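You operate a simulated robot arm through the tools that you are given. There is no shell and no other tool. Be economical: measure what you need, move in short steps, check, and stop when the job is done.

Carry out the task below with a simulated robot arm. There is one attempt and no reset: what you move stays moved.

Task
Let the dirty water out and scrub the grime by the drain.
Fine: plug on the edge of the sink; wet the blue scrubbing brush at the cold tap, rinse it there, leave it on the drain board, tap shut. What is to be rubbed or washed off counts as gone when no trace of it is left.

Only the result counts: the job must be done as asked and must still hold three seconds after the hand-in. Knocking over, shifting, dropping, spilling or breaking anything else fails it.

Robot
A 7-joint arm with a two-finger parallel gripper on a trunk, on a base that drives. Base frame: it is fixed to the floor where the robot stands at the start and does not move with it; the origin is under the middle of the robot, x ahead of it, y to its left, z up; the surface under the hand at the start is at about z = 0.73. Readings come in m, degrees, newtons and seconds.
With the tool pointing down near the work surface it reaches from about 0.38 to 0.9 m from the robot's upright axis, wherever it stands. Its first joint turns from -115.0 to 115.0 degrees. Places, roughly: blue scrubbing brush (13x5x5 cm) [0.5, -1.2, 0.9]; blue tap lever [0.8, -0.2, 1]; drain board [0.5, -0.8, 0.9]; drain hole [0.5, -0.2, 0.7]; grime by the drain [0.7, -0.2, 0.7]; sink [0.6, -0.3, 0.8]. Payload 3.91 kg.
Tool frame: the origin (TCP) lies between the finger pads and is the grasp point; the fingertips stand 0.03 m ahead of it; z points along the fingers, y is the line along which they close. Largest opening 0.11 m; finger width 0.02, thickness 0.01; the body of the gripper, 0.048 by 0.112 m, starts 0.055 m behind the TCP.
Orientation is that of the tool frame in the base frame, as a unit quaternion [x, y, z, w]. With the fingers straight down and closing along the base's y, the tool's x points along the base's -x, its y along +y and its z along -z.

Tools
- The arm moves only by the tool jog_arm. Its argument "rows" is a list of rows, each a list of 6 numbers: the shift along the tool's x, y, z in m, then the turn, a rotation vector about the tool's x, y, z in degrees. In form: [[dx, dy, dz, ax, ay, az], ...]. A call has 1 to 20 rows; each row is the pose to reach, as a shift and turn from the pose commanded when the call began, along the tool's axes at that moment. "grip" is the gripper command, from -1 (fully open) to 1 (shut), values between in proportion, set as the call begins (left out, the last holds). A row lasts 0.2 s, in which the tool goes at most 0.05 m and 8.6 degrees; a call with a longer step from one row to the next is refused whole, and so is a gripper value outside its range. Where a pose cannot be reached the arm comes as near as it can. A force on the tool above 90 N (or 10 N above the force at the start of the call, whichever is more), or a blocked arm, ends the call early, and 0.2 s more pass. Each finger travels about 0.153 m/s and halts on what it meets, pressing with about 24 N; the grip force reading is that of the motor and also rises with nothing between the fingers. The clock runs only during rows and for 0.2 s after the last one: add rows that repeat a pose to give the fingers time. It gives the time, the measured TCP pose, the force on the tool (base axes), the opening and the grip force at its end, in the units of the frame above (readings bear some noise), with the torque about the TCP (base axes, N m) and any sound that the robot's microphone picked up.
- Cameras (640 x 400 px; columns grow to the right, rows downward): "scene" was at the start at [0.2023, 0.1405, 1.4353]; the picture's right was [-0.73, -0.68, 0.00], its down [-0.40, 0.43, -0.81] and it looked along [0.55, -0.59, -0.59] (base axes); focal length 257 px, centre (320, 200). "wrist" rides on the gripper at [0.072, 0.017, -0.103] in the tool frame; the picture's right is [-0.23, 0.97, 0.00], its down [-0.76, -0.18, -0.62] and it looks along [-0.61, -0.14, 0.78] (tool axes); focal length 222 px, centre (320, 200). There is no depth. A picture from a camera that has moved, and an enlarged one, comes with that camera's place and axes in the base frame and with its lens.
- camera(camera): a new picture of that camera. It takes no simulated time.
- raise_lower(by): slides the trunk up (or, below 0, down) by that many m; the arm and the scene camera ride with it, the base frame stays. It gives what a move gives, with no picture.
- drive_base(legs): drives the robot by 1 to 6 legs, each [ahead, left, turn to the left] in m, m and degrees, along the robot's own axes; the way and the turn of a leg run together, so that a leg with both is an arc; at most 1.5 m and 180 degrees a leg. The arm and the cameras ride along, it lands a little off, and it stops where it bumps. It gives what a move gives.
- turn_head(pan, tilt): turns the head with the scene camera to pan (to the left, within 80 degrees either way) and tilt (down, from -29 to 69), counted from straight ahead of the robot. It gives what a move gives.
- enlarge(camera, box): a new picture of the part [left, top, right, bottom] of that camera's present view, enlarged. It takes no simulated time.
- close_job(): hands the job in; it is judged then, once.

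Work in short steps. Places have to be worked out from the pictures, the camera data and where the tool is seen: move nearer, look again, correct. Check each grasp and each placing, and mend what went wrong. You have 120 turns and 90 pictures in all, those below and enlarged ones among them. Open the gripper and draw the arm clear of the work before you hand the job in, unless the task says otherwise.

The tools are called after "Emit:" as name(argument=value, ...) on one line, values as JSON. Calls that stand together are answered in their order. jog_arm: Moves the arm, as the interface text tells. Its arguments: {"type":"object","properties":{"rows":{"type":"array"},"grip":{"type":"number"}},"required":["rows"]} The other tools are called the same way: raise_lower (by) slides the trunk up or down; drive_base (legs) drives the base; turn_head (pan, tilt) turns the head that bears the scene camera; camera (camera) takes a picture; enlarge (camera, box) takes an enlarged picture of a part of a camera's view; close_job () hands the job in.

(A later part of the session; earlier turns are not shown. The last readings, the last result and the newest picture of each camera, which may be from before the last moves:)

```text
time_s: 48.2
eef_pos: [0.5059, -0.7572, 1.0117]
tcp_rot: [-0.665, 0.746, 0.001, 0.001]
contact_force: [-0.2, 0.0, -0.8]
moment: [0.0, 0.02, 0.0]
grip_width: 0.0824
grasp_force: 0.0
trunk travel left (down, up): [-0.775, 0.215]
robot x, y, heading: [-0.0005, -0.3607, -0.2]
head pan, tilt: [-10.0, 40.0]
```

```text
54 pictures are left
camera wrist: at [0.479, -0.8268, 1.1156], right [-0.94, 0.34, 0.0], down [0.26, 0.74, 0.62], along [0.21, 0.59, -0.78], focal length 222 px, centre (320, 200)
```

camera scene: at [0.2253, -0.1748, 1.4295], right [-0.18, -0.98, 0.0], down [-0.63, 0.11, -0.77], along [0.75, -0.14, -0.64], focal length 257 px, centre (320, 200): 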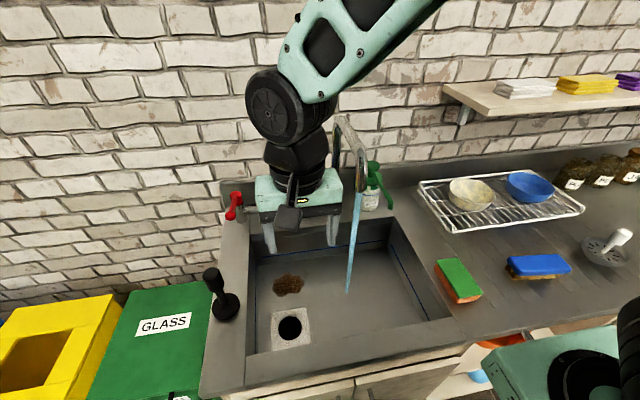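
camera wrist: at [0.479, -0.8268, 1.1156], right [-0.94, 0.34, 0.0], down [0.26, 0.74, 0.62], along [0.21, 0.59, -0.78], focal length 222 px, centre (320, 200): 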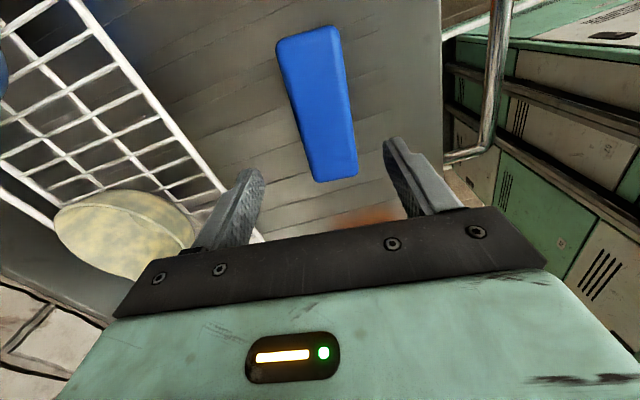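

Small offset of 5 mm; I correct it, descend to z 0.911 and grip.

Emit:
jog_arm(rows=[[0.003, 0.005, 0.03, 0, 0, 0], [0.003, 0.005, 0.06, 0, 0, 0], [0.003, 0.005, 0.085, 0, 0, 0], [0.003, 0.005, 0.1, 0, 0, 0], [0.003, 0.005, 0.1, 0, 0, 0]])

Emit:
jog_arm(rows=[[0, 0, 0, 0, 0, 0], [0, 0, 0, 0, 0, 0], [0, 0, 0, 0, 0, 0]], grip=1)

Emit:
jog_arm(rows=[[0, 0, -0.02, 0, 0, 0], [0, 0, -0.05, 0, 0, 0], [0, 0, -0.09, 0, 0, 0], [0, 0, -0.13, 0, 0, 0], [0, 0, -0.17, 0, 0, 0], [0, 0, -0.17, 0, 0, 0]])

```text
time_s: 49.4
eef_pos: [0.4981, -0.7593, 0.9123]
tcp_rot: [-0.666, 0.746, 0.0, 0.001]
contact_force: [0.5, -0.1, -0.6]
moment: [-0.02, 0.0, -0.03]
grip_width: 0.0825
grasp_force: 0.1
trunk travel left (down, up): [-0.775, 0.215]
robot x, y, heading: [-0.0038, -0.3665, -0.3]
head pan, tilt: [-10.0, 40.0]
```

```text
time_s: 50.2
eef_pos: [0.4978, -0.7596, 0.9127]
tcp_rot: [-0.665, 0.747, 0.0, -0.001]
contact_force: [0.2, -0.3, 0.1]
moment: [-0.03, 0.03, 0.0]
grip_width: 0.046
grasp_force: 24.3
trunk travel left (down, up): [-0.775, 0.215]
robot x, y, heading: [-0.0047, -0.3624, -0.4]
head pan, tilt: [-10.0, 40.0]
```

```text
time_s: 51.6
eef_pos: [0.4979, -0.7608, 1.0828]
tcp_rot: [-0.666, 0.746, 0.0, 0.0]
contact_force: [-0.7, -0.7, -0.6]
moment: [-0.01, 0.02, 0.0]
grip_width: 0.0457
grasp_force: 24.3
trunk travel left (down, up): [-0.775, 0.215]
robot x, y, heading: [-0.0022, -0.3639, -0.1]
head pan, tilt: [-10.0, 40.0]
```

The brush is held again. I carry it to the sink front at (0.5, -0.367, 1.08) while pitching the tool 55° so the bristles face forward and the gripper stays on the robot side of the spout.

Emit:
jog_arm(rows=[[-0.04, 0.0046, 0, 7, 0, 0], [-0.08, 0.009, 0, 14, 0, 0], [-0.12, 0.014, 0, 21, 0, 0], [-0.16, 0.018, 0, 28, 0, 0], [-0.2, 0.023, 0, 35, 0, 0], [-0.24, 0.027, 0, 42, 0, 0], [-0.28, 0.032, 0, 49, 0, 0], [-0.32, 0.037, 0, 55, 0, 0], [-0.36, 0.041, 0, 55, 0, 0], [-0.391, 0.045, 0, 55, 0, 0], [-0.391, 0.045, 0, 55, 0, 0]])

Emit:
camera(camera="scene")

```text
time_s: 53.6
eef_pos: [0.6045, -0.3487, 1.0917]
tcp_rot: [-0.568, 0.679, -0.363, 0.291]
contact_force: [1.7, -17.0, -8.0]
moment: [0.61, 0.12, -0.12]
grip_width: 0.0455
grasp_force: 24.2
out of reach, approached as far as the arm can: row 3, 4, 5, 6, 7, 8, 9, 10
trunk travel left (down, up): [-0.775, 0.215]
robot x, y, heading: [-0.0025, -0.3611, -0.5]
head pan, tilt: [-10.0, 40.0]
stopped in row 10: the force on the tool passed its limit at 119 N (the readings are from after the stop); the commanded pose is now the measured one
```

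```text
53 pictures are left
camera scene: at [0.2264, -0.1785, 1.4294], right [-0.18, -0.98, 0.0], down [-0.63, 0.12, -0.77], along [0.75, -0.14, -0.64], focal length 257 px, centre (320, 200)
```

scene: 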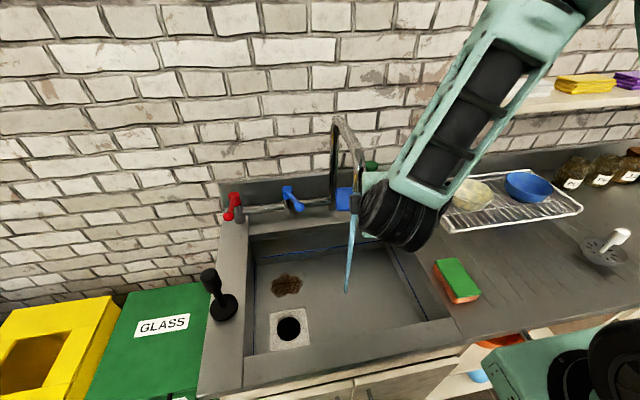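

The steep pitch was out of reach so near the body, the arm swung forward and touched the spout. I back straight off toward −y and look.

Emit:
jog_arm(rows=[[0.02, 0, 0, 0, 0, 0], [0.05, 0, 0, 0, 0, 0], [0.09, 0, 0, 0, 0, 0], [0.13, 0, 0, 0, 0, 0], [0.13, 0, 0, 0, 0, 0]])

Emit:
camera(camera="scene")

Emit:
camera(camera="wrist")

```text
time_s: 54.8
eef_pos: [0.6579, -0.4568, 1.1062]
tcp_rot: [-0.568, 0.678, -0.362, 0.295]
contact_force: [-0.6, -0.1, -1.4]
moment: [0.02, 0.05, 0.01]
grip_width: 0.0458
grasp_force: 23.9
out of reach, approached as far as the arm can: row 1, 2, 3, 4, 5
trunk travel left (down, up): [-0.775, 0.215]
robot x, y, heading: [-0.0019, -0.3624, -0.7]
head pan, tilt: [-10.0, 40.0]
```

```text
52 pictures are left
camera scene: at [0.2258, -0.1762, 1.4295], right [-0.18, -0.98, 0.0], down [-0.63, 0.12, -0.77], along [0.75, -0.14, -0.64], focal length 257 px, centre (320, 200)
```

scene: 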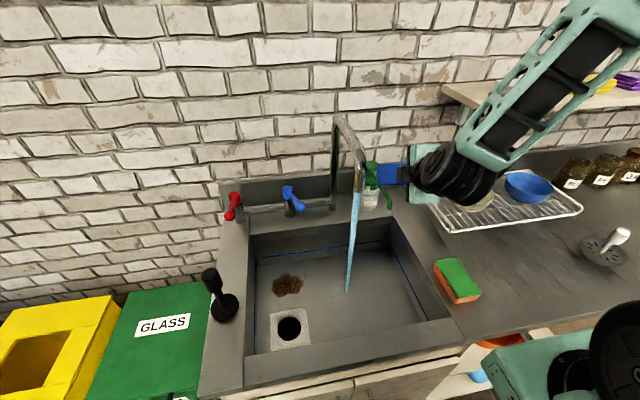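

```text
51 pictures are left
camera wrist: at [0.5505, -0.51, 1.1513], right [-0.5, 0.31, -0.81], down [-0.27, 0.83, 0.49], along [0.82, 0.46, -0.33], focal length 222 px, centre (320, 200)
```

wrist: 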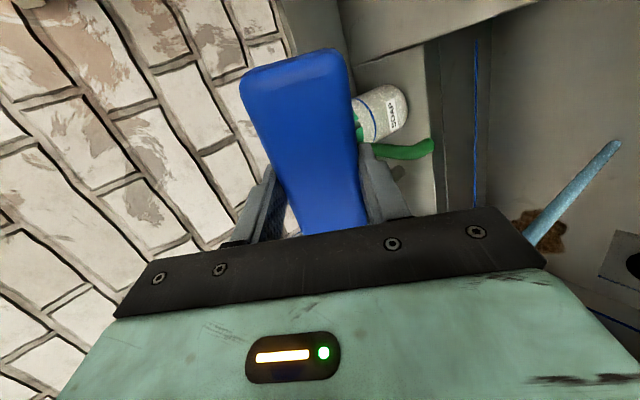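

Spout, soap and the rest are in place. I pitch the tool back to vertical where it is, moving a bit away from the spout.

Emit:
jog_arm(rows=[[0.005, 0, 0, -8, 0, 0], [0.01, 0, 0, -16, 0, 0], [0.015, 0, 0, -24, 0, 0], [0.02, 0, 0, -32, 0, 0], [0.025, 0, 0, -40, 0, 0], [0.03, 0, 0, -48, 0, 0], [0.03, 0, 0, -55, 0, 0], [0.03, 0, 0, -55, 0, 0]])

```text
time_s: 56.6
eef_pos: [0.6538, -0.4841, 1.1068]
tcp_rot: [-0.64, 0.768, -0.009, -0.002]
contact_force: [-0.2, -0.9, -0.8]
moment: [0.01, 0.01, 0.03]
grip_width: 0.0455
grasp_force: 24.2
out of reach, approached as far as the arm can: row 4, 5
trunk travel left (down, up): [-0.775, 0.215]
robot x, y, heading: [-0.0018, -0.3647, -0.4]
head pan, tilt: [-10.0, 40.0]
```

Vertical again. To gain room for a pitched tool at the stream, I drive back 8 cm.

Emit:
drive_base(legs=[[-0.08, 0, 0.3]])

```text
time_s: 57.7
eef_pos: [0.5736, -0.4784, 1.1062]
tcp_rot: [-0.642, 0.767, -0.01, -0.001]
contact_force: [0.2, -0.3, -1.1]
moment: [0.01, -0.01, -0.01]
grip_width: 0.0457
grasp_force: 23.8
trunk travel left (down, up): [-0.775, 0.215]
robot x, y, heading: [-0.0807, -0.3642, -0.2]
head pan, tilt: [-10.0, 40.0]
```

I lower to about (0.56, -0.46, 0.95) beside the stream while pitching 42° and squaring the brush to y.

Emit:
jog_arm(rows=[[-0.003, 0.003, 0.026, 6.98, -0.61, -1.59], [-0.005, 0.006, 0.052, 13.95, -1.22, -3.18], [-0.008, 0.008, 0.078, 20.9, -1.83, -4.78], [-0.01, 0.011, 0.104, 27.9, -2.44, -6.37], [-0.013, 0.014, 0.13, 34.9, -3.05, -7.96], [-0.0153, 0.0166, 0.156, 41.85, -3.66, -9.55], [-0.0153, 0.0166, 0.156, 41.85, -3.66, -9.55]])

Emit:
camera(camera="scene")

Emit:
camera(camera="wrist")

```text
time_s: 59.3
eef_pos: [0.5614, -0.462, 0.9517]
tcp_rot: [0.661, -0.657, 0.262, -0.252]
contact_force: [-0.5, 0.4, -1.4]
moment: [-0.02, -0.02, -0.01]
grip_width: 0.0457
grasp_force: 24.2
trunk travel left (down, up): [-0.775, 0.215]
robot x, y, heading: [-0.083, -0.3641, -0.1]
head pan, tilt: [-10.0, 40.0]
```

```text
50 pictures are left
camera scene: at [0.1437, -0.1745, 1.4295], right [-0.17, -0.98, 0.0], down [-0.63, 0.11, -0.77], along [0.75, -0.13, -0.64], focal length 257 px, centre (320, 200)
```

scene: 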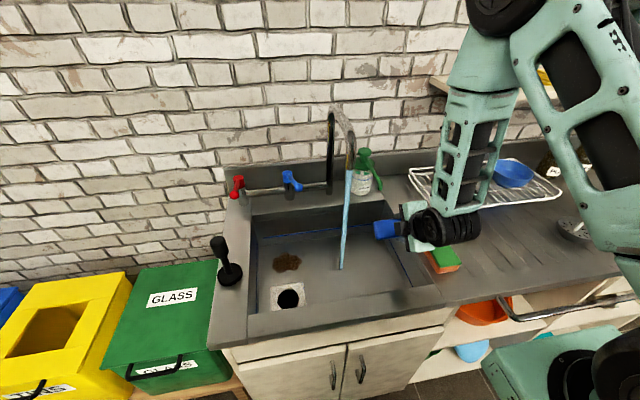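

```text
49 pictures are left
camera wrist: at [0.4787, -0.534, 1.0156], right [-0.72, 0.22, -0.66], down [-0.29, 0.77, 0.57], along [0.63, 0.6, -0.49], focal length 222 px, centre (320, 200)
```

wrist: 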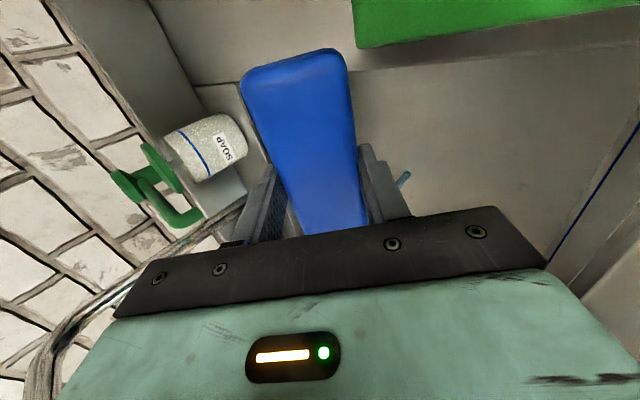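

The pitched pose works and the axes are square. I move the brush's left half into the stream at TCP (0.592, -0.370, 0.91) and hold it.

Emit:
jog_arm(rows=[[-0.03, 0.002, 0.018, 0, 0, 0], [-0.06, 0.004, 0.035, 0, 0, 0], [-0.092, 0.0056, 0.052, 0, 0, 0], [-0.092, 0.0056, 0.052, 0, 0, 0], [-0.088, 0.0056, 0.052, 0, 0, 0], [-0.088, 0.0056, 0.052, 0, 0, 0], [-0.08, 0.0056, 0.052, 0, 0, 0], [-0.08, 0.0056, 0.052, 0, 0, 0], [-0.092, 0.0056, 0.052, 0, 0, 0], [-0.092, 0.0056, 0.052, 0, 0, 0]])

Emit:
enlarge(camera="scene", box=[270, 110, 470, 235])

Emit:
camera(camera="wrist")

```text
time_s: 61.5
eef_pos: [0.5942, -0.3713, 0.9059]
tcp_rot: [0.662, -0.656, 0.262, -0.252]
contact_force: [-0.5, -0.1, -1.0]
moment: [0.0, 0.01, 0.0]
grip_width: 0.0455
grasp_force: 24.2
trunk travel left (down, up): [-0.775, 0.215]
robot x, y, heading: [-0.0848, -0.3629, -0.0]
head pan, tilt: [-10.0, 40.0]
```

```text
3.20 times, centred on (370, 172) of scene
camera zoom: at [0.1438, -0.1745, 1.4295], right [-0.17, -0.98, 0.0], down [-0.63, 0.11, -0.77], along [0.75, -0.13, -0.64], focal length 823 px, centre (160, 288)
```

zoom: 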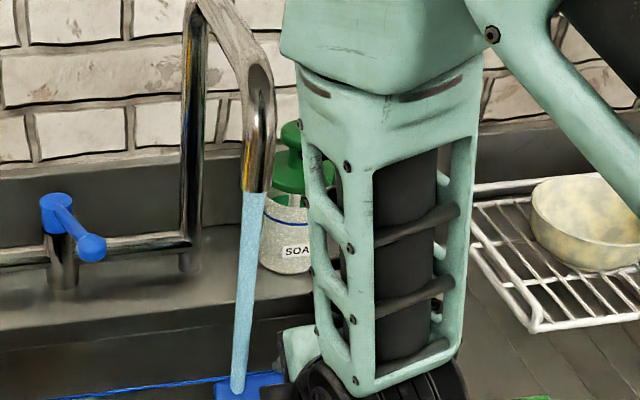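

```text
47 pictures are left
camera wrist: at [0.5097, -0.4433, 0.9714], right [-0.72, 0.22, -0.66], down [-0.29, 0.77, 0.57], along [0.63, 0.6, -0.49], focal length 222 px, centre (320, 200)
```

wrist: 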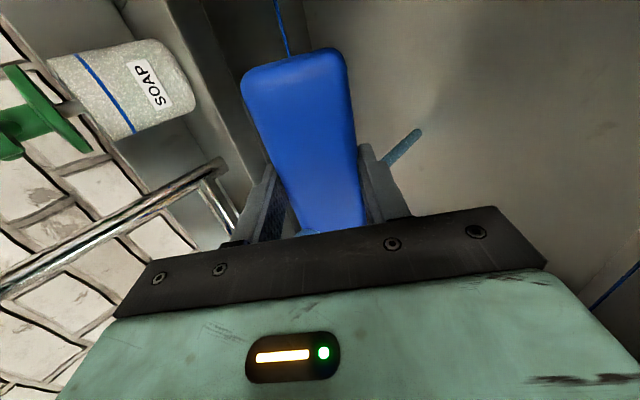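

The stream runs onto the brush's left half. I sweep so that it also crosses the right half, hold there, and return.

Emit:
jog_arm(rows=[[-0.02, 0, 0, 0, 0, 0], [-0.04, 0, 0, 0, 0, 0], [-0.06, 0, 0, 0, 0, 0], [-0.08, 0, 0, 0, 0, 0], [-0.08, 0, 0, 0, 0, 0], [-0.088, 0, 0, 0, 0, 0], [-0.088, 0, 0, 0, 0, 0], [-0.075, 0, 0, 0, 0, 0], [-0.075, 0, 0, 0, 0, 0], [-0.05, 0, 0, 0, 0, 0], [-0.02, 0, 0, 0, 0, 0], [0, 0, 0, 0, 0, 0], [0, 0, 0, 0, 0, 0], [0, 0, 0, 0, 0, 0], [0.03, 0, 0, 0, 0, 0], [0.06, 0, 0, 0, 0, 0], [0.09, 0, 0, 0, 0, 0]])

Emit:
enlarge(camera="scene", box=[330, 180, 490, 280])

```text
time_s: 65.1
eef_pos: [0.591, -0.4585, 0.9079]
tcp_rot: [0.662, -0.656, 0.26, -0.253]
contact_force: [-2.8, 17.7, -1.1]
moment: [0.75, 0.1, 0.1]
grip_width: 0.0459
grasp_force: 24.2
trunk travel left (down, up): [-0.775, 0.215]
robot x, y, heading: [-0.0793, -0.3673, 0.1]
head pan, tilt: [-10.0, 40.0]
```

```text
4.00 times, centred on (410, 230) of scene
camera zoom: at [0.1434, -0.173, 1.4294], right [-0.17, -0.98, 0.0], down [-0.63, 0.11, -0.77], along [0.75, -0.13, -0.64], focal length 1028 px, centre (-40, 80)
```

zoom: 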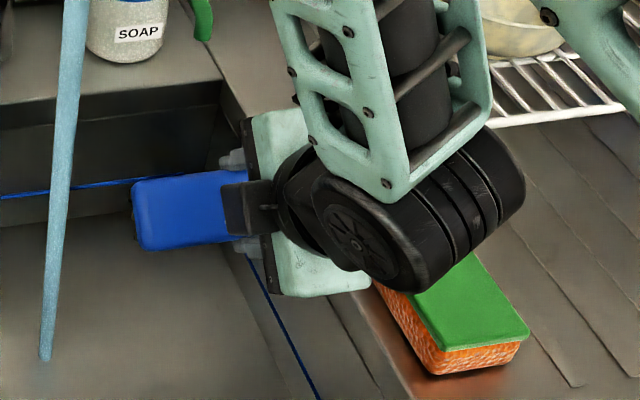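

The brush's far end touched the sink's right wall (18 N), so I back away at once, rise, and pitch to vertical in front of the stream at (0.50, -0.40, 1.0).

Emit:
jog_arm(rows=[[-0.02, 0, 0, 0, 0, 0], [-0.04, 0.001, -0.03, 0, 0, 0], [-0.05, 0.002, -0.06, -7, 0, 0], [-0.058, 0.003, -0.09, -14, 0, 0], [-0.058, 0.004, -0.11, -21, 0, 0], [-0.058, 0.005, -0.1295, -28, 0, 0], [-0.058, 0.005, -0.1295, -35, 0, 0], [-0.058, 0.005, -0.1295, -42, 0, 0], [-0.058, 0.005, -0.1295, -42, 0, 0]])

Emit:
camera(camera="wrist")

Emit:
camera(camera="scene")

```text
time_s: 67.1
eef_pos: [0.5, -0.4026, 0.9989]
tcp_rot: [0.707, -0.707, 0.008, 0.002]
contact_force: [0.5, -0.4, -1.3]
moment: [0.01, 0.0, -0.06]
grip_width: 0.0459
grasp_force: 23.5
trunk travel left (down, up): [-0.775, 0.215]
robot x, y, heading: [-0.084, -0.3651, 0.1]
head pan, tilt: [-10.0, 40.0]
```

```text
45 pictures are left
camera wrist: at [0.4817, -0.4733, 1.1027], right [-0.97, 0.23, -0.01], down [0.17, 0.77, 0.61], along [0.15, 0.59, -0.79], focal length 222 px, centre (320, 200)
```

wrist: 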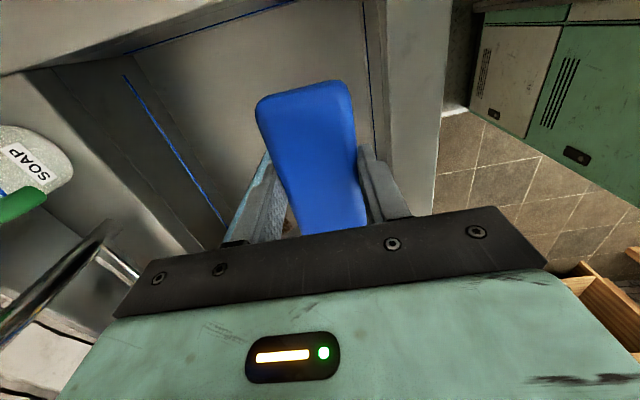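

```text
44 pictures are left
camera scene: at [0.1437, -0.1744, 1.4295], right [-0.17, -0.98, 0.0], down [-0.63, 0.11, -0.77], along [0.75, -0.13, -0.64], focal length 257 px, centre (320, 200)
```

scene: 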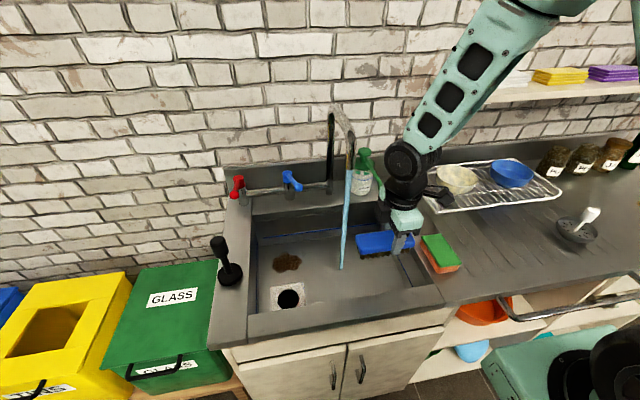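

The brush slipped about 1.8 cm lengthwise, its longer part now on the +y side. Turning the gripper back (brush along x, longer part forward) keeps the wrist clear of the lever, so I go over the sink at (0.55, -0.16) with a 90° turn.

Emit:
jog_arm(rows=[[-0.02, 0, 0, 0, 0, 8.2], [-0.04, 0, 0, 0, 0, 16.4], [-0.06, 0, 0, 0, 0, 24.6], [-0.085, 0, 0, 0, 0, 32.8], [-0.11, 0, 0, 0, 0, 41], [-0.135, 0, 0, 0, 0, 49.2], [-0.16, 0, 0, 0, 0, 57.4], [-0.185, 0, 0, 0, 0, 65.6], [-0.21, 0, 0, 0, 0, 73.8], [-0.23, -0.01, 0, 0, 0, 82], [-0.243, -0.02, 0, 0, 0, 90], [-0.243, -0.05, 0.02, 0, 0, 90], [-0.243, -0.05, 0.06, 0, 0, 90], [-0.243, -0.05, 0.1, 0, 0, 90], [-0.243, -0.05, 0.14, 0, 0, 90], [-0.243, -0.05, 0.18, 0, 0, 90], [-0.243, -0.05, 0.18, 0, 0, 90]])

Emit:
camera(camera="scene")

Emit:
camera(camera="wrist")

```text
time_s: 70.7
eef_pos: [0.5531, -0.1619, 0.8141]
tcp_rot: [0.0, 1.0, -0.007, 0.005]
contact_force: [-0.7, -0.2, -1.3]
moment: [-0.05, 0.01, -0.03]
grip_width: 0.0455
grasp_force: 23.8
trunk travel left (down, up): [-0.775, 0.215]
robot x, y, heading: [-0.0832, -0.3629, -0.2]
head pan, tilt: [-10.0, 40.0]
```

```text
43 pictures are left
camera scene: at [0.1437, -0.1745, 1.4295], right [-0.17, -0.98, 0.0], down [-0.63, 0.11, -0.77], along [0.75, -0.13, -0.64], focal length 257 px, centre (320, 200)
```

scene: 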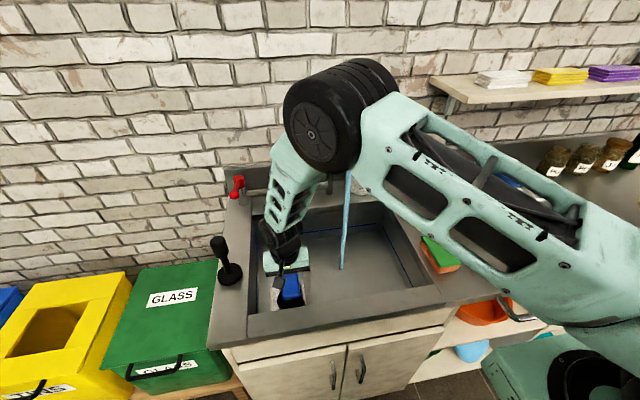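

```text
42 pictures are left
camera wrist: at [0.4781, -0.1432, 0.9157], right [0.23, 0.97, -0.01], down [0.76, -0.17, 0.63], along [0.61, -0.15, -0.77], focal length 222 px, centre (320, 200)
```

wrist: 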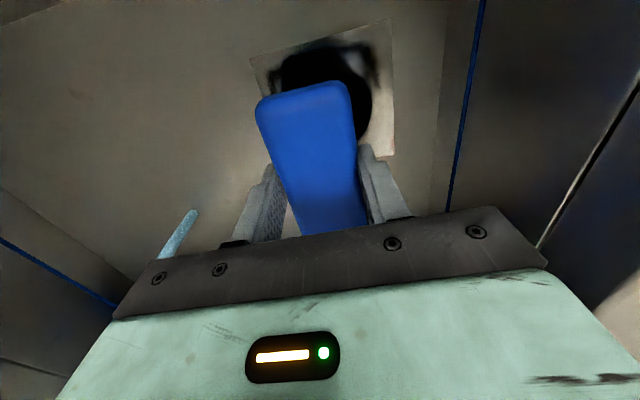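

Brush is over the drain side with its longer end forward, wrist well clear. I move forward to x=0.63 and lower toward the floor until light contact.

Emit:
jog_arm(rows=[[-0.03, 0, 0, 0, 0, 0], [-0.06, 0, 0, 0, 0, 0], [-0.077, 0, 0.01, 0, 0, 0], [-0.077, 0, 0.02, 0, 0, 0], [-0.077, 0, 0.027, 0, 0, 0], [-0.077, 0, 0.034, 0, 0, 0], [-0.077, 0, 0.034, 0, 0, 0]])

Emit:
camera(camera="wrist")

Emit:
camera(camera="scene")

```text
time_s: 72.3
eef_pos: [0.6302, -0.162, 0.7824]
tcp_rot: [0.0, 1.0, -0.008, 0.005]
contact_force: [-0.5, 1.2, -1.0]
moment: [-0.03, 0.03, 0.02]
grip_width: 0.0456
grasp_force: 23.9
trunk travel left (down, up): [-0.775, 0.215]
robot x, y, heading: [-0.0819, -0.3618, -0.2]
head pan, tilt: [-10.0, 40.0]
```

```text
41 pictures are left
camera wrist: at [0.5559, -0.1434, 0.8841], right [0.23, 0.97, -0.01], down [0.76, -0.17, 0.63], along [0.61, -0.15, -0.77], focal length 222 px, centre (320, 200)
```

wrist: 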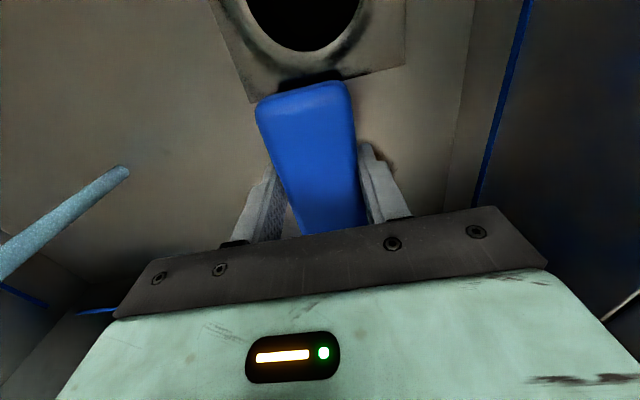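

```text
40 pictures are left
camera scene: at [0.1438, -0.1744, 1.4295], right [-0.17, -0.98, 0.0], down [-0.63, 0.11, -0.77], along [0.75, -0.13, -0.64], focal length 257 px, centre (320, 200)
```

scene: 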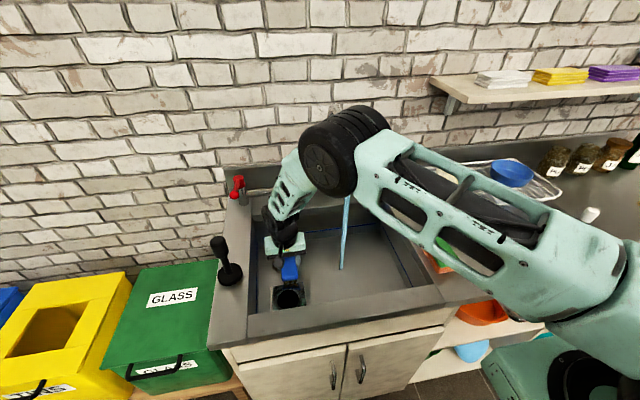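

No contact yet at TCP z=0.782. I lower slowly to a light press.

Emit:
jog_arm(rows=[[0, 0, 0.004, 0, 0, 0], [0, 0, 0.007, 0, 0, 0], [0, 0, 0.01, 0, 0, 0], [0, 0, 0.011, 0, 0, 0], [0, 0, 0.012, 0, 0, 0]])

```text
time_s: 73.5
eef_pos: [0.6316, -0.1622, 0.771]
tcp_rot: [0.0, 1.0, -0.007, 0.007]
contact_force: [3.5, 5.0, 17.9]
moment: [0.63, -0.15, -0.03]
grip_width: 0.0458
grasp_force: 23.4
trunk travel left (down, up): [-0.775, 0.215]
robot x, y, heading: [-0.0806, -0.3649, 0.1]
head pan, tilt: [-10.0, 40.0]
```

Contact at 18 N. I scrub with strokes along y across the grime, also shifting a little in x.

Emit:
jog_arm(rows=[[0, 0.015, -0.001, 0, 0, 0], [0, 0.03, -0.001, 0, 0, 0], [0, 0.038, -0.001, 0, 0, 0], [0, 0.02, -0.001, 0, 0, 0], [0, 0, -0.001, 0, 0, 0], [0, -0.02, -0.001, 0, 0, 0], [0, -0.04, -0.001, 0, 0, 0], [0, -0.05, -0.001, 0, 0, 0], [-0.01, -0.03, -0.001, 0, 0, 0], [-0.01, -0.01, -0.001, 0, 0, 0], [-0.01, 0.01, -0.001, 0, 0, 0], [-0.01, 0.03, -0.001, 0, 0, 0], [-0.01, 0.038, -0.001, 0, 0, 0], [-0.01, 0.02, -0.001, 0, 0, 0], [-0.01, 0, -0.001, 0, 0, 0], [-0.01, -0.02, -0.001, 0, 0, 0], [-0.01, -0.04, -0.001, 0, 0, 0], [0, -0.04, -0.001, 0, 0, 0], [0, -0.02, -0.001, 0, 0, 0], [0, 0, -0.001, 0, 0, 0]])

Emit:
camera(camera="wrist")

Emit:
camera(camera="scene")

```text
time_s: 77.7
eef_pos: [0.6314, -0.1636, 0.7718]
tcp_rot: [0.0, 1.0, -0.008, 0.005]
contact_force: [0.1, -0.5, -0.6]
moment: [0.0, 0.03, 0.01]
grip_width: 0.0459
grasp_force: 24.0
trunk travel left (down, up): [-0.775, 0.215]
robot x, y, heading: [-0.085, -0.3644, -0.2]
head pan, tilt: [-10.0, 40.0]
```

```text
39 pictures are left
camera wrist: at [0.5557, -0.1445, 0.8727], right [0.23, 0.97, -0.01], down [0.76, -0.17, 0.63], along [0.61, -0.15, -0.77], focal length 222 px, centre (320, 200)
```

wrist: 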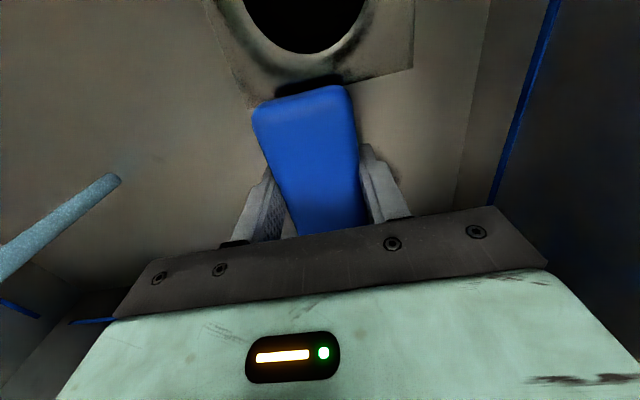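

```text
38 pictures are left
camera scene: at [0.1439, -0.1747, 1.4296], right [-0.17, -0.98, 0.0], down [-0.63, 0.11, -0.77], along [0.75, -0.13, -0.64], focal length 257 px, centre (320, 200)
```

scene: 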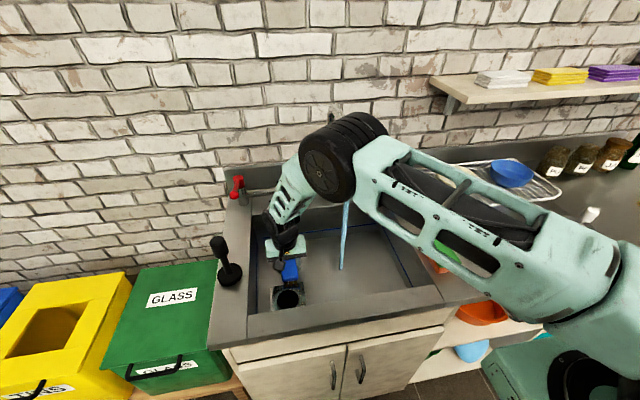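

Contact is light now and the grime is hidden beneath the gripper; I lift and draw back to inspect.

Emit:
jog_arm(rows=[[0, 0, -0.03, 0, 0, 0], [0.02, 0, -0.07, 0, 0, 0], [0.05, 0, -0.1, 0, 0, 0], [0.09, 0, -0.12, 0, 0, 0], [0.12, -0.02, -0.14, 0, 0, 0], [0.12, -0.04, -0.18, 0, 0, 0], [0.12, -0.06, -0.22, 0, 0, 0], [0.12, -0.06, -0.22, 0, 0, 0]])

Emit:
camera(camera="wrist")

Emit:
camera(camera="scene")

```text
time_s: 79.5
eef_pos: [0.5085, -0.2198, 0.9924]
tcp_rot: [0.0, 1.0, -0.008, 0.005]
contact_force: [0.4, 0.9, -0.8]
moment: [-0.01, 0.0, -0.04]
grip_width: 0.0459
grasp_force: 23.8
trunk travel left (down, up): [-0.775, 0.215]
robot x, y, heading: [-0.085, -0.3655, 0.2]
head pan, tilt: [-10.0, 40.0]
```

```text
37 pictures are left
camera wrist: at [0.4345, -0.2018, 1.0939], right [0.23, 0.97, -0.01], down [0.76, -0.17, 0.63], along [0.61, -0.15, -0.77], focal length 222 px, centre (320, 200)
```

wrist: 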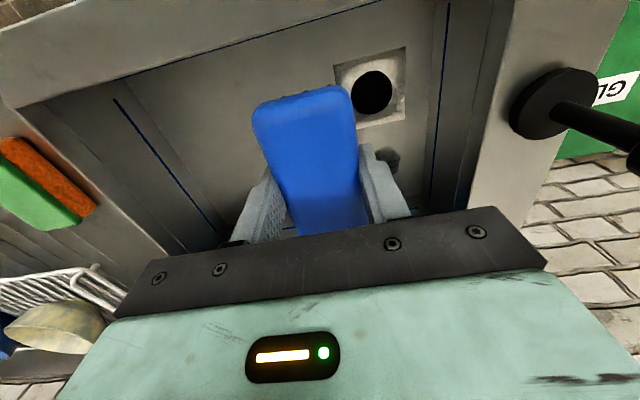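

```text
36 pictures are left
camera scene: at [0.1438, -0.1743, 1.4295], right [-0.17, -0.98, 0.0], down [-0.63, 0.11, -0.77], along [0.75, -0.13, -0.64], focal length 257 px, centre (320, 200)
```

scene: 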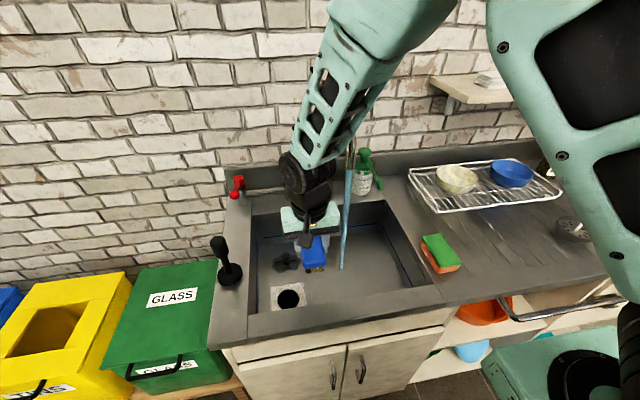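

A dark remnant is still seen at the grime spot; I enlarge it.

Emit:
enlarge(camera="scene", box=[230, 200, 370, 312])

Emit:
enlarge(camera="wrist", box=[320, 30, 480, 220])

```text
3.57 times, centred on (300, 256) of scene
camera zoom: at [0.1438, -0.1743, 1.4295], right [-0.17, -0.98, 0.0], down [-0.63, 0.11, -0.77], along [0.75, -0.13, -0.64], focal length 918 px, centre (391, 0)
```

zoom: 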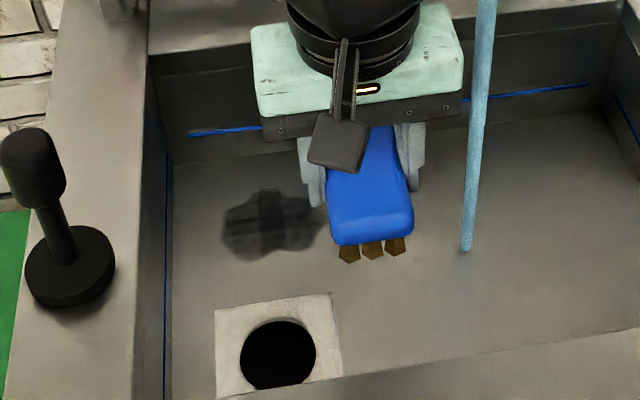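

```text
2.11 times, centred on (400, 125) of wrist
camera zoom: at [0.4345, -0.2018, 1.0939], right [0.23, 0.97, -0.01], down [0.76, -0.17, 0.63], along [0.61, -0.15, -0.77], focal length 468 px, centre (152, 358)
```

zoom: 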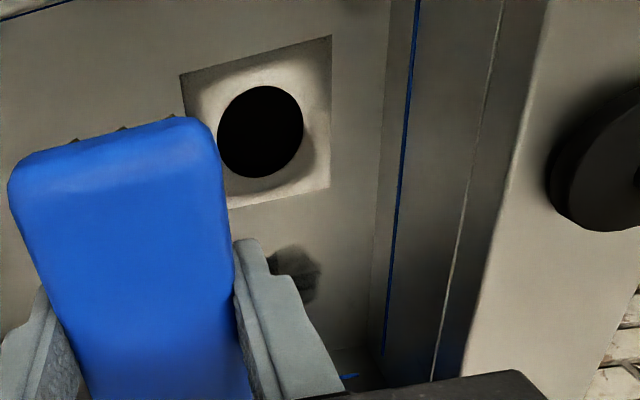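

The grime has turned wet and partly thinned, so more rubbing with steadier pressure is needed. I go back down and stroke again at z≈0.770.

Emit:
jog_arm(rows=[[0, 0.03, 0.04, 0, 0, 0], [0, 0.06, 0.08, 0, 0, 0], [-0.03, 0.06, 0.11, 0, 0, 0], [-0.07, 0.06, 0.14, 0, 0, 0], [-0.1, 0.06, 0.17, 0, 0, 0], [-0.125, 0.06, 0.2, 0, 0, 0], [-0.125, 0.06, 0.212, 0, 0, 0], [-0.125, 0.06, 0.218, 0, 0, 0], [-0.125, 0.06, 0.222, 0, 0, 0], [-0.125, 0.06, 0.222, 0, 0, 0]])

Emit:
jog_arm(rows=[[0, 0.02, 0, 0, 0, 0], [0, 0.037, 0, 0, 0, 0], [0, 0.02, 0, 0, 0, 0], [0, 0, 0, 0, 0, 0], [0, -0.02, 0, 0, 0, 0], [0, -0.04, 0, 0, 0, 0], [0, -0.048, 0, 0, 0, 0], [0, -0.03, 0, 0, 0, 0], [0, -0.01, 0, 0, 0, 0], [0, 0.01, 0, 0, 0, 0], [0, 0.03, 0, 0, 0, 0], [0, 0.037, 0, 0, 0, 0], [0, 0.02, 0, 0, 0, 0], [0, 0, 0, 0, 0, 0], [0, -0.02, 0, 0, 0, 0], [0, -0.04, 0, 0, 0, 0], [0, -0.048, 0, 0, 0, 0], [0, -0.03, 0, 0, 0, 0], [0, -0.01, 0, 0, 0, 0], [0, 0, 0, 0, 0, 0]])

```text
time_s: 81.7
eef_pos: [0.6347, -0.162, 0.7697]
tcp_rot: [0.001, 1.0, -0.008, 0.007]
contact_force: [-2.1, -2.4, 11.7]
moment: [0.24, 0.47, 0.07]
grip_width: 0.0459
grasp_force: 24.2
trunk travel left (down, up): [-0.775, 0.215]
robot x, y, heading: [-0.0824, -0.3635, -0.2]
head pan, tilt: [-10.0, 40.0]
```

```text
time_s: 85.9
eef_pos: [0.6362, -0.1642, 0.7683]
tcp_rot: [0.001, 1.0, -0.008, 0.005]
contact_force: [-0.4, -3.7, 7.1]
moment: [0.03, 0.33, 0.11]
grip_width: 0.0459
grasp_force: 24.0
trunk travel left (down, up): [-0.775, 0.215]
robot x, y, heading: [-0.0798, -0.3636, -0.1]
head pan, tilt: [-10.0, 40.0]
```

Contact kept at 7–12 N. I add a batch of strokes along x with y shifts to even out coverage.

Emit:
jog_arm(rows=[[-0.012, 0.03, 0.001, 0, 0, 0], [0.015, 0.033, 0.001, 0, 0, 0], [-0.012, 0.03, 0.001, 0, 0, 0], [0.015, 0.02, 0.001, 0, 0, 0], [-0.012, 0.015, 0.001, 0, 0, 0], [0.015, 0.01, 0.001, 0, 0, 0], [-0.012, 0, 0.001, 0, 0, 0], [0.015, -0.005, 0.001, 0, 0, 0], [-0.012, -0.01, 0.001, 0, 0, 0], [0.015, -0.015, 0.001, 0, 0, 0], [-0.012, -0.025, 0.001, 0, 0, 0], [0.015, -0.03, 0.001, 0, 0, 0], [-0.012, -0.038, 0.001, 0, 0, 0], [0.015, -0.045, 0.001, 0, 0, 0], [-0.012, -0.045, 0.001, 0, 0, 0], [0, -0.02, 0.001, 0, 0, 0], [0, 0.02, 0.001, 0, 0, 0], [0, 0.035, 0.001, 0, 0, 0], [0, 0, 0, 0, 0, 0]])

Emit:
jog_arm(rows=[[0, 0, -0.03, 0, 0, 0], [0.02, -0.01, -0.07, 0, 0, 0], [0.05, -0.03, -0.1, 0, 0, 0], [0.09, -0.05, -0.12, 0, 0, 0], [0.12, -0.08, -0.14, 0, 0, 0], [0.12, -0.1, -0.18, 0, 0, 0], [0.12, -0.12, -0.22, 0, 0, 0], [0.12, -0.12, -0.22, 0, 0, 0]])

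Emit:
enlarge(camera="scene", box=[230, 200, 370, 312])

Emit:
camera(camera="wrist")

```text
time_s: 89.9
eef_pos: [0.6329, -0.1627, 0.7686]
tcp_rot: [-0.001, 1.0, -0.007, 0.005]
contact_force: [0.1, 0.0, -1.7]
moment: [-0.04, 0.05, 0.02]
grip_width: 0.046
grasp_force: 23.9
trunk travel left (down, up): [-0.775, 0.215]
robot x, y, heading: [-0.0825, -0.363, -0.2]
head pan, tilt: [-10.0, 40.0]
```

```text
time_s: 91.7
eef_pos: [0.5096, -0.2808, 0.9906]
tcp_rot: [0.0, 1.0, -0.008, 0.005]
contact_force: [0.0, 0.1, -1.6]
moment: [-0.03, 0.02, 0.02]
grip_width: 0.0459
grasp_force: 24.1
trunk travel left (down, up): [-0.775, 0.215]
robot x, y, heading: [-0.0875, -0.3653, -0.4]
head pan, tilt: [-10.0, 40.0]
```

```text
3.57 times, centred on (300, 256) of scene
camera zoom: at [0.1438, -0.1744, 1.4295], right [-0.17, -0.98, 0.0], down [-0.63, 0.11, -0.77], along [0.75, -0.13, -0.64], focal length 918 px, centre (391, 0)
```

zoom: 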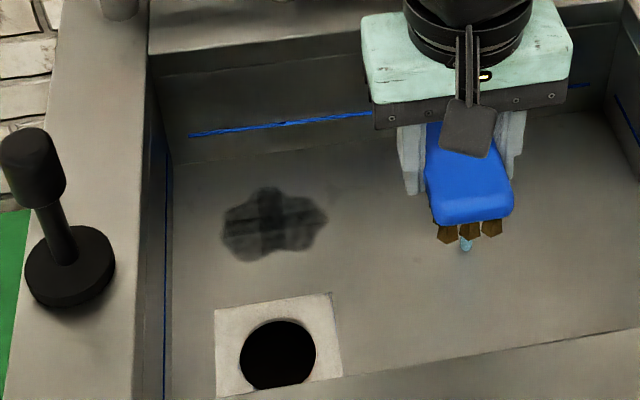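

```text
32 pictures are left
camera wrist: at [0.4346, -0.2633, 1.0921], right [0.23, 0.97, -0.01], down [0.76, -0.17, 0.63], along [0.61, -0.15, -0.77], focal length 222 px, centre (320, 200)
```

wrist: 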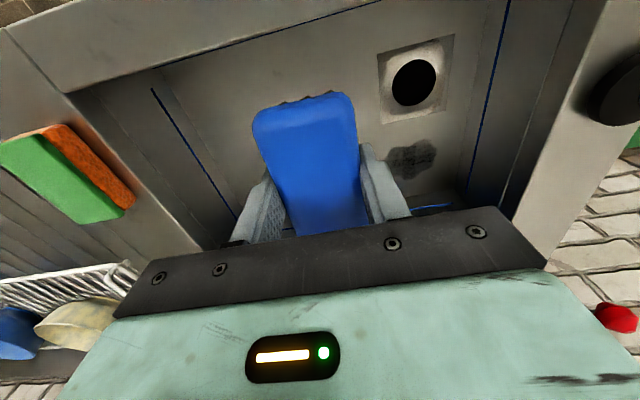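

The spot thins only slowly; the torque readings (contact ~4 cm behind the TCP and on the +y edge) show the tool about 1° off level so the bristles over the grime barely touch. I correct the tilt and press again.

Emit:
jog_arm(rows=[[0, 0.03, 0.04, -0.9, 1.2, 0], [0, 0.07, 0.06, -0.9, 1.2, 0], [0, 0.1, 0.08, -0.9, 1.2, 0], [-0.03, 0.122, 0.11, -0.9, 1.2, 0], [-0.07, 0.122, 0.14, -0.9, 1.2, 0], [-0.1, 0.122, 0.17, -0.9, 1.2, 0], [-0.127, 0.122, 0.2, -0.9, 1.2, 0], [-0.127, 0.122, 0.212, -0.9, 1.2, 0], [-0.127, 0.122, 0.218, -0.9, 1.2, 0], [-0.127, 0.122, 0.22, -0.9, 1.2, 0], [-0.127, 0.122, 0.22, -0.9, 1.2, 0]])

```text
time_s: 94.1
eef_pos: [0.6441, -0.1601, 0.769]
tcp_rot: [0.0, 1.0, 0.0, -0.006]
contact_force: [-0.2, -0.2, 0.2]
moment: [-0.06, -0.09, -0.02]
grip_width: 0.046
grasp_force: 23.8
trunk travel left (down, up): [-0.775, 0.215]
robot x, y, heading: [-0.0837, -0.3635, -0.2]
head pan, tilt: [-10.0, 40.0]
```

No contact at 0.769 now, as expected after leveling; I lower in 1 mm steps.

Emit:
jog_arm(rows=[[0, 0, 0.001, 0, 0, 0], [0, 0, 0.002, 0, 0, 0], [0, 0, 0.003, 0, 0, 0], [0, 0, 0.003, 0, 0, 0]])

```text
time_s: 95.1
eef_pos: [0.6431, -0.1606, 0.7667]
tcp_rot: [0.0, 1.0, 0.0, -0.004]
contact_force: [1.3, -3.7, 7.8]
moment: [-0.15, -0.7, -0.33]
grip_width: 0.0456
grasp_force: 23.7
trunk travel left (down, up): [-0.775, 0.215]
robot x, y, heading: [-0.079, -0.3617, -0.2]
head pan, tilt: [-10.0, 40.0]
```

Now contact is at the forward end. I take back 0.5° so it lies flat, press a bit, and stroke.

Emit:
jog_arm(rows=[[0.01, 0, 0, 0, -0.5, 0], [0.01, 0, 0.001, 0, -0.5, 0], [0.01, 0, 0.0015, 0, -0.5, 0], [0.01, 0.015, 0.0015, 0, -0.5, 0], [0.01, 0.03, 0.0015, 0, -0.5, 0], [0.01, 0.036, 0.0015, 0, -0.5, 0], [0.01, 0.02, 0.0015, 0, -0.5, 0], [0.01, 0, 0.0015, 0, -0.5, 0], [0.01, -0.02, 0.0015, 0, -0.5, 0], [0.01, -0.04, 0.0015, 0, -0.5, 0], [0.01, -0.05, 0.0015, 0, -0.5, 0], [0.01, -0.03, 0.0015, 0, -0.5, 0], [0.01, -0.01, 0.0015, 0, -0.5, 0], [0.01, 0.01, 0.0015, 0, -0.5, 0], [0.01, 0.03, 0.0015, 0, -0.5, 0], [0.01, 0.036, 0.0015, 0, -0.5, 0], [0.01, 0.02, 0.0015, 0, -0.5, 0], [0.01, 0, 0.0015, 0, -0.5, 0], [0.01, -0.02, 0.0015, 0, -0.5, 0], [0.01, 0, 0.0015, 0, -0.5, 0]])

```text
time_s: 99.3
eef_pos: [0.6332, -0.1603, 0.7654]
tcp_rot: [0.0, 1.0, 0.001, -0.001]
contact_force: [-1.0, -0.1, 2.9]
moment: [-0.13, 0.12, -0.03]
grip_width: 0.0458
grasp_force: 23.4
trunk travel left (down, up): [-0.775, 0.215]
robot x, y, heading: [-0.0792, -0.3651, -0.3]
head pan, tilt: [-10.0, 40.0]
```

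Now nearly flat with light contact. Another batch slightly lower with a touch of forward pitch.

Emit:
jog_arm(rows=[[0, 0, 0.001, 0, 0.3, 0], [0, 0.02, 0.0015, 0, 0.3, 0], [0, 0.036, 0.0015, 0, 0.3, 0], [-0.01, 0.02, 0.0015, 0, 0.3, 0], [-0.01, 0, 0.0015, 0, 0.3, 0], [-0.01, -0.02, 0.0015, 0, 0.3, 0], [-0.01, -0.04, 0.0015, 0, 0.3, 0], [0.01, -0.048, 0.0015, 0, 0.3, 0], [0.01, -0.03, 0.0015, 0, 0.3, 0], [0.01, -0.01, 0.0015, 0, 0.3, 0], [0.01, 0.01, 0.0015, 0, 0.3, 0], [0.01, 0.03, 0.0015, 0, 0.3, 0], [0.0, 0.036, 0.0015, 0, 0.3, 0], [0.0, 0.02, 0.0015, 0, 0.3, 0], [0.0, 0, 0.0015, 0, 0.3, 0], [0.0, -0.02, 0.0015, 0, 0.3, 0], [0.0, -0.04, 0.0015, 0, 0.3, 0], [-0.01, -0.02, 0.0015, 0, 0.3, 0], [-0.01, 0, 0.0015, 0, 0.3, 0], [0, 0, 0.0015, 0, 0.3, 0]])

Emit:
jog_arm(rows=[[0, 0, -0.03, 0, 0, 0], [0.02, -0.01, -0.07, 0, 0, 0], [0.05, -0.03, -0.1, 0, 0, 0], [0.09, -0.05, -0.12, 0, 0, 0], [0.12, -0.08, -0.14, 0, 0, 0], [0.12, -0.1, -0.18, 0, 0, 0], [0.12, -0.12, -0.22, 0, 0, 0], [0.12, -0.12, -0.22, 0, 0, 0]])

Emit:
enlarge(camera="scene", box=[230, 200, 370, 312])

```text
time_s: 103.5
eef_pos: [0.6323, -0.1622, 0.7644]
tcp_rot: [0.0, 1.0, 0.0, -0.004]
contact_force: [0.4, 0.3, 0.8]
moment: [-0.04, 0.04, 0.0]
grip_width: 0.0458
grasp_force: 24.0
trunk travel left (down, up): [-0.775, 0.215]
robot x, y, heading: [-0.0813, -0.3624, -0.1]
head pan, tilt: [-10.0, 40.0]
```

```text
time_s: 105.3
eef_pos: [0.5144, -0.2835, 0.9877]
tcp_rot: [0.0, 1.0, 0.0, -0.003]
contact_force: [-0.4, 0.2, -0.7]
moment: [0.02, 0.03, 0.01]
grip_width: 0.0456
grasp_force: 24.3
trunk travel left (down, up): [-0.775, 0.215]
robot x, y, heading: [-0.0861, -0.3625, -0.0]
head pan, tilt: [-10.0, 40.0]
```

```text
3.57 times, centred on (300, 256) of scene
camera zoom: at [0.1438, -0.1744, 1.4295], right [-0.17, -0.98, 0.0], down [-0.63, 0.11, -0.77], along [0.75, -0.13, -0.64], focal length 918 px, centre (391, 0)
```

zoom: 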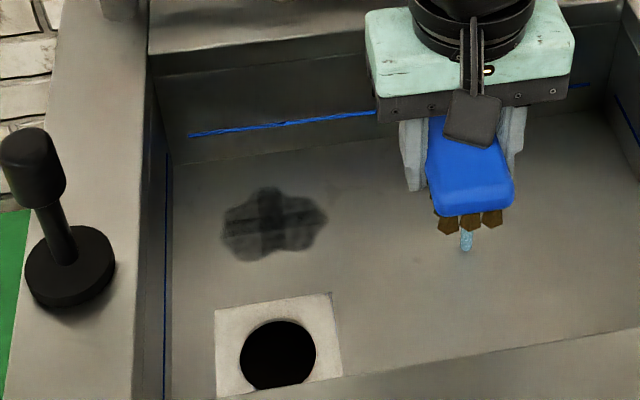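

The remainder fades slowly and contact force dropped to zero while the TCP sank to 0.764, so the brush seems to be sliding up in the grip. I check it with the wrist camera.

Emit:
camera(camera="wrist")

Emit:
enlarge(camera="scene", box=[300, 180, 380, 250])

```text
30 pictures are left
camera wrist: at [0.4411, -0.2669, 1.0912], right [0.23, 0.97, 0.0], down [0.77, -0.18, 0.62], along [0.6, -0.14, -0.79], focal length 222 px, centre (320, 200)
```

wrist: 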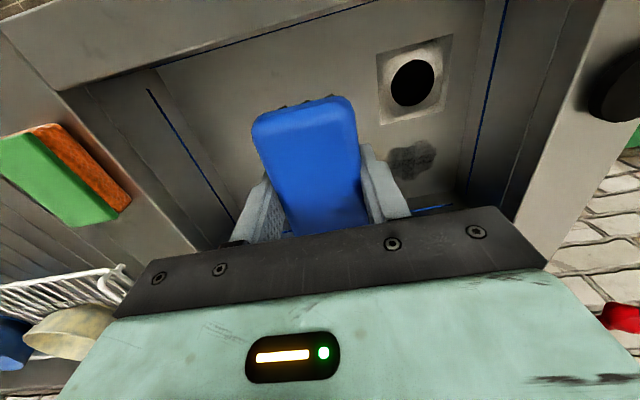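

```text
5.71 times, centred on (340, 215) of scene
camera zoom: at [0.1438, -0.1744, 1.4295], right [-0.17, -0.98, 0.0], down [-0.63, 0.11, -0.77], along [0.75, -0.13, -0.64], focal length 1469 px, centre (206, 114)
```

zoom: 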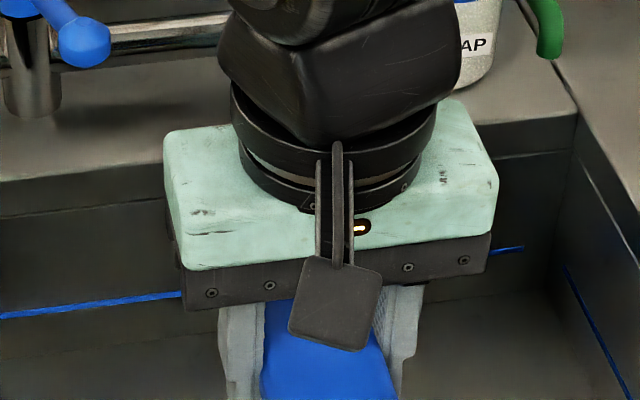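

The brush has slid up about 8 mm. I take it back to the drain board, to set it down (along x), regrasp it properly, then rewet it.

Emit:
jog_arm(rows=[[0.015, -0.03, -0.02, 0, 0, 0], [0.015, -0.075, -0.02, 0, 0, 0], [0.015, -0.12, -0.02, 0, 0, 0], [0.015, -0.165, -0.02, 0, 0, 0], [0.015, -0.21, -0.02, 0, 0, 0], [0.015, -0.255, -0.02, 0, 0, 0], [0.015, -0.3, -0.02, 0, 0, 0], [0.015, -0.345, -0.02, 0, 0, 0], [0.015, -0.39, -0.02, 0, 0, 0], [0.015, -0.435, -0.02, 0, 0, 0], [0.015, -0.475, -0.02, 0, 0, 0], [0.015, -0.475, 0.02, 0, 0, 0], [0.015, -0.475, 0.05, 0, 0, 0], [0.015, -0.475, 0.07, 0, 0, 0], [0.015, -0.475, 0.07, 0, 0, 0]])

Emit:
camera(camera="wrist")

```text
time_s: 108.5
eef_pos: [0.4973, -0.7558, 0.9154]
tcp_rot: [0.0, 1.0, -0.001, -0.004]
contact_force: [0.5, -0.2, -1.2]
moment: [-0.01, 0.01, 0.0]
grip_width: 0.0457
grasp_force: 24.3
trunk travel left (down, up): [-0.775, 0.215]
robot x, y, heading: [-0.0807, -0.3611, -0.1]
head pan, tilt: [-10.0, 40.0]
```

```text
28 pictures are left
camera wrist: at [0.4253, -0.7396, 1.0183], right [0.23, 0.97, 0.0], down [0.77, -0.18, 0.62], along [0.6, -0.14, -0.79], focal length 222 px, centre (320, 200)
```

wrist: 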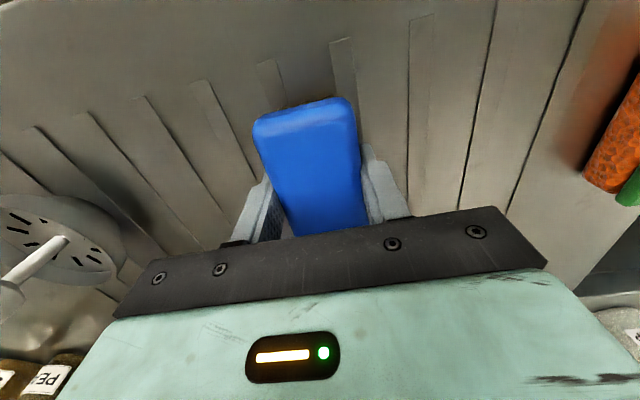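

I lower in small steps until the bristles touch the board.

Emit:
jog_arm(rows=[[0, 0, 0.003, 0, 0, 0], [0, 0, 0.006, 0, 0, 0], [0, 0, 0.008, 0, 0, 0], [0, 0, 0.01, 0, 0, 0], [0, 0, 0.01, 0, 0, 0]])

```text
time_s: 109.7
eef_pos: [0.4987, -0.756, 0.91]
tcp_rot: [-0.001, 1.0, -0.002, 0.0]
contact_force: [-7.7, 2.2, 80.0]
moment: [2.16, 0.78, 0.34]
grip_width: 0.0461
grasp_force: 23.8
trunk travel left (down, up): [-0.775, 0.215]
robot x, y, heading: [-0.085, -0.362, -0.2]
head pan, tilt: [-10.0, 40.0]
```

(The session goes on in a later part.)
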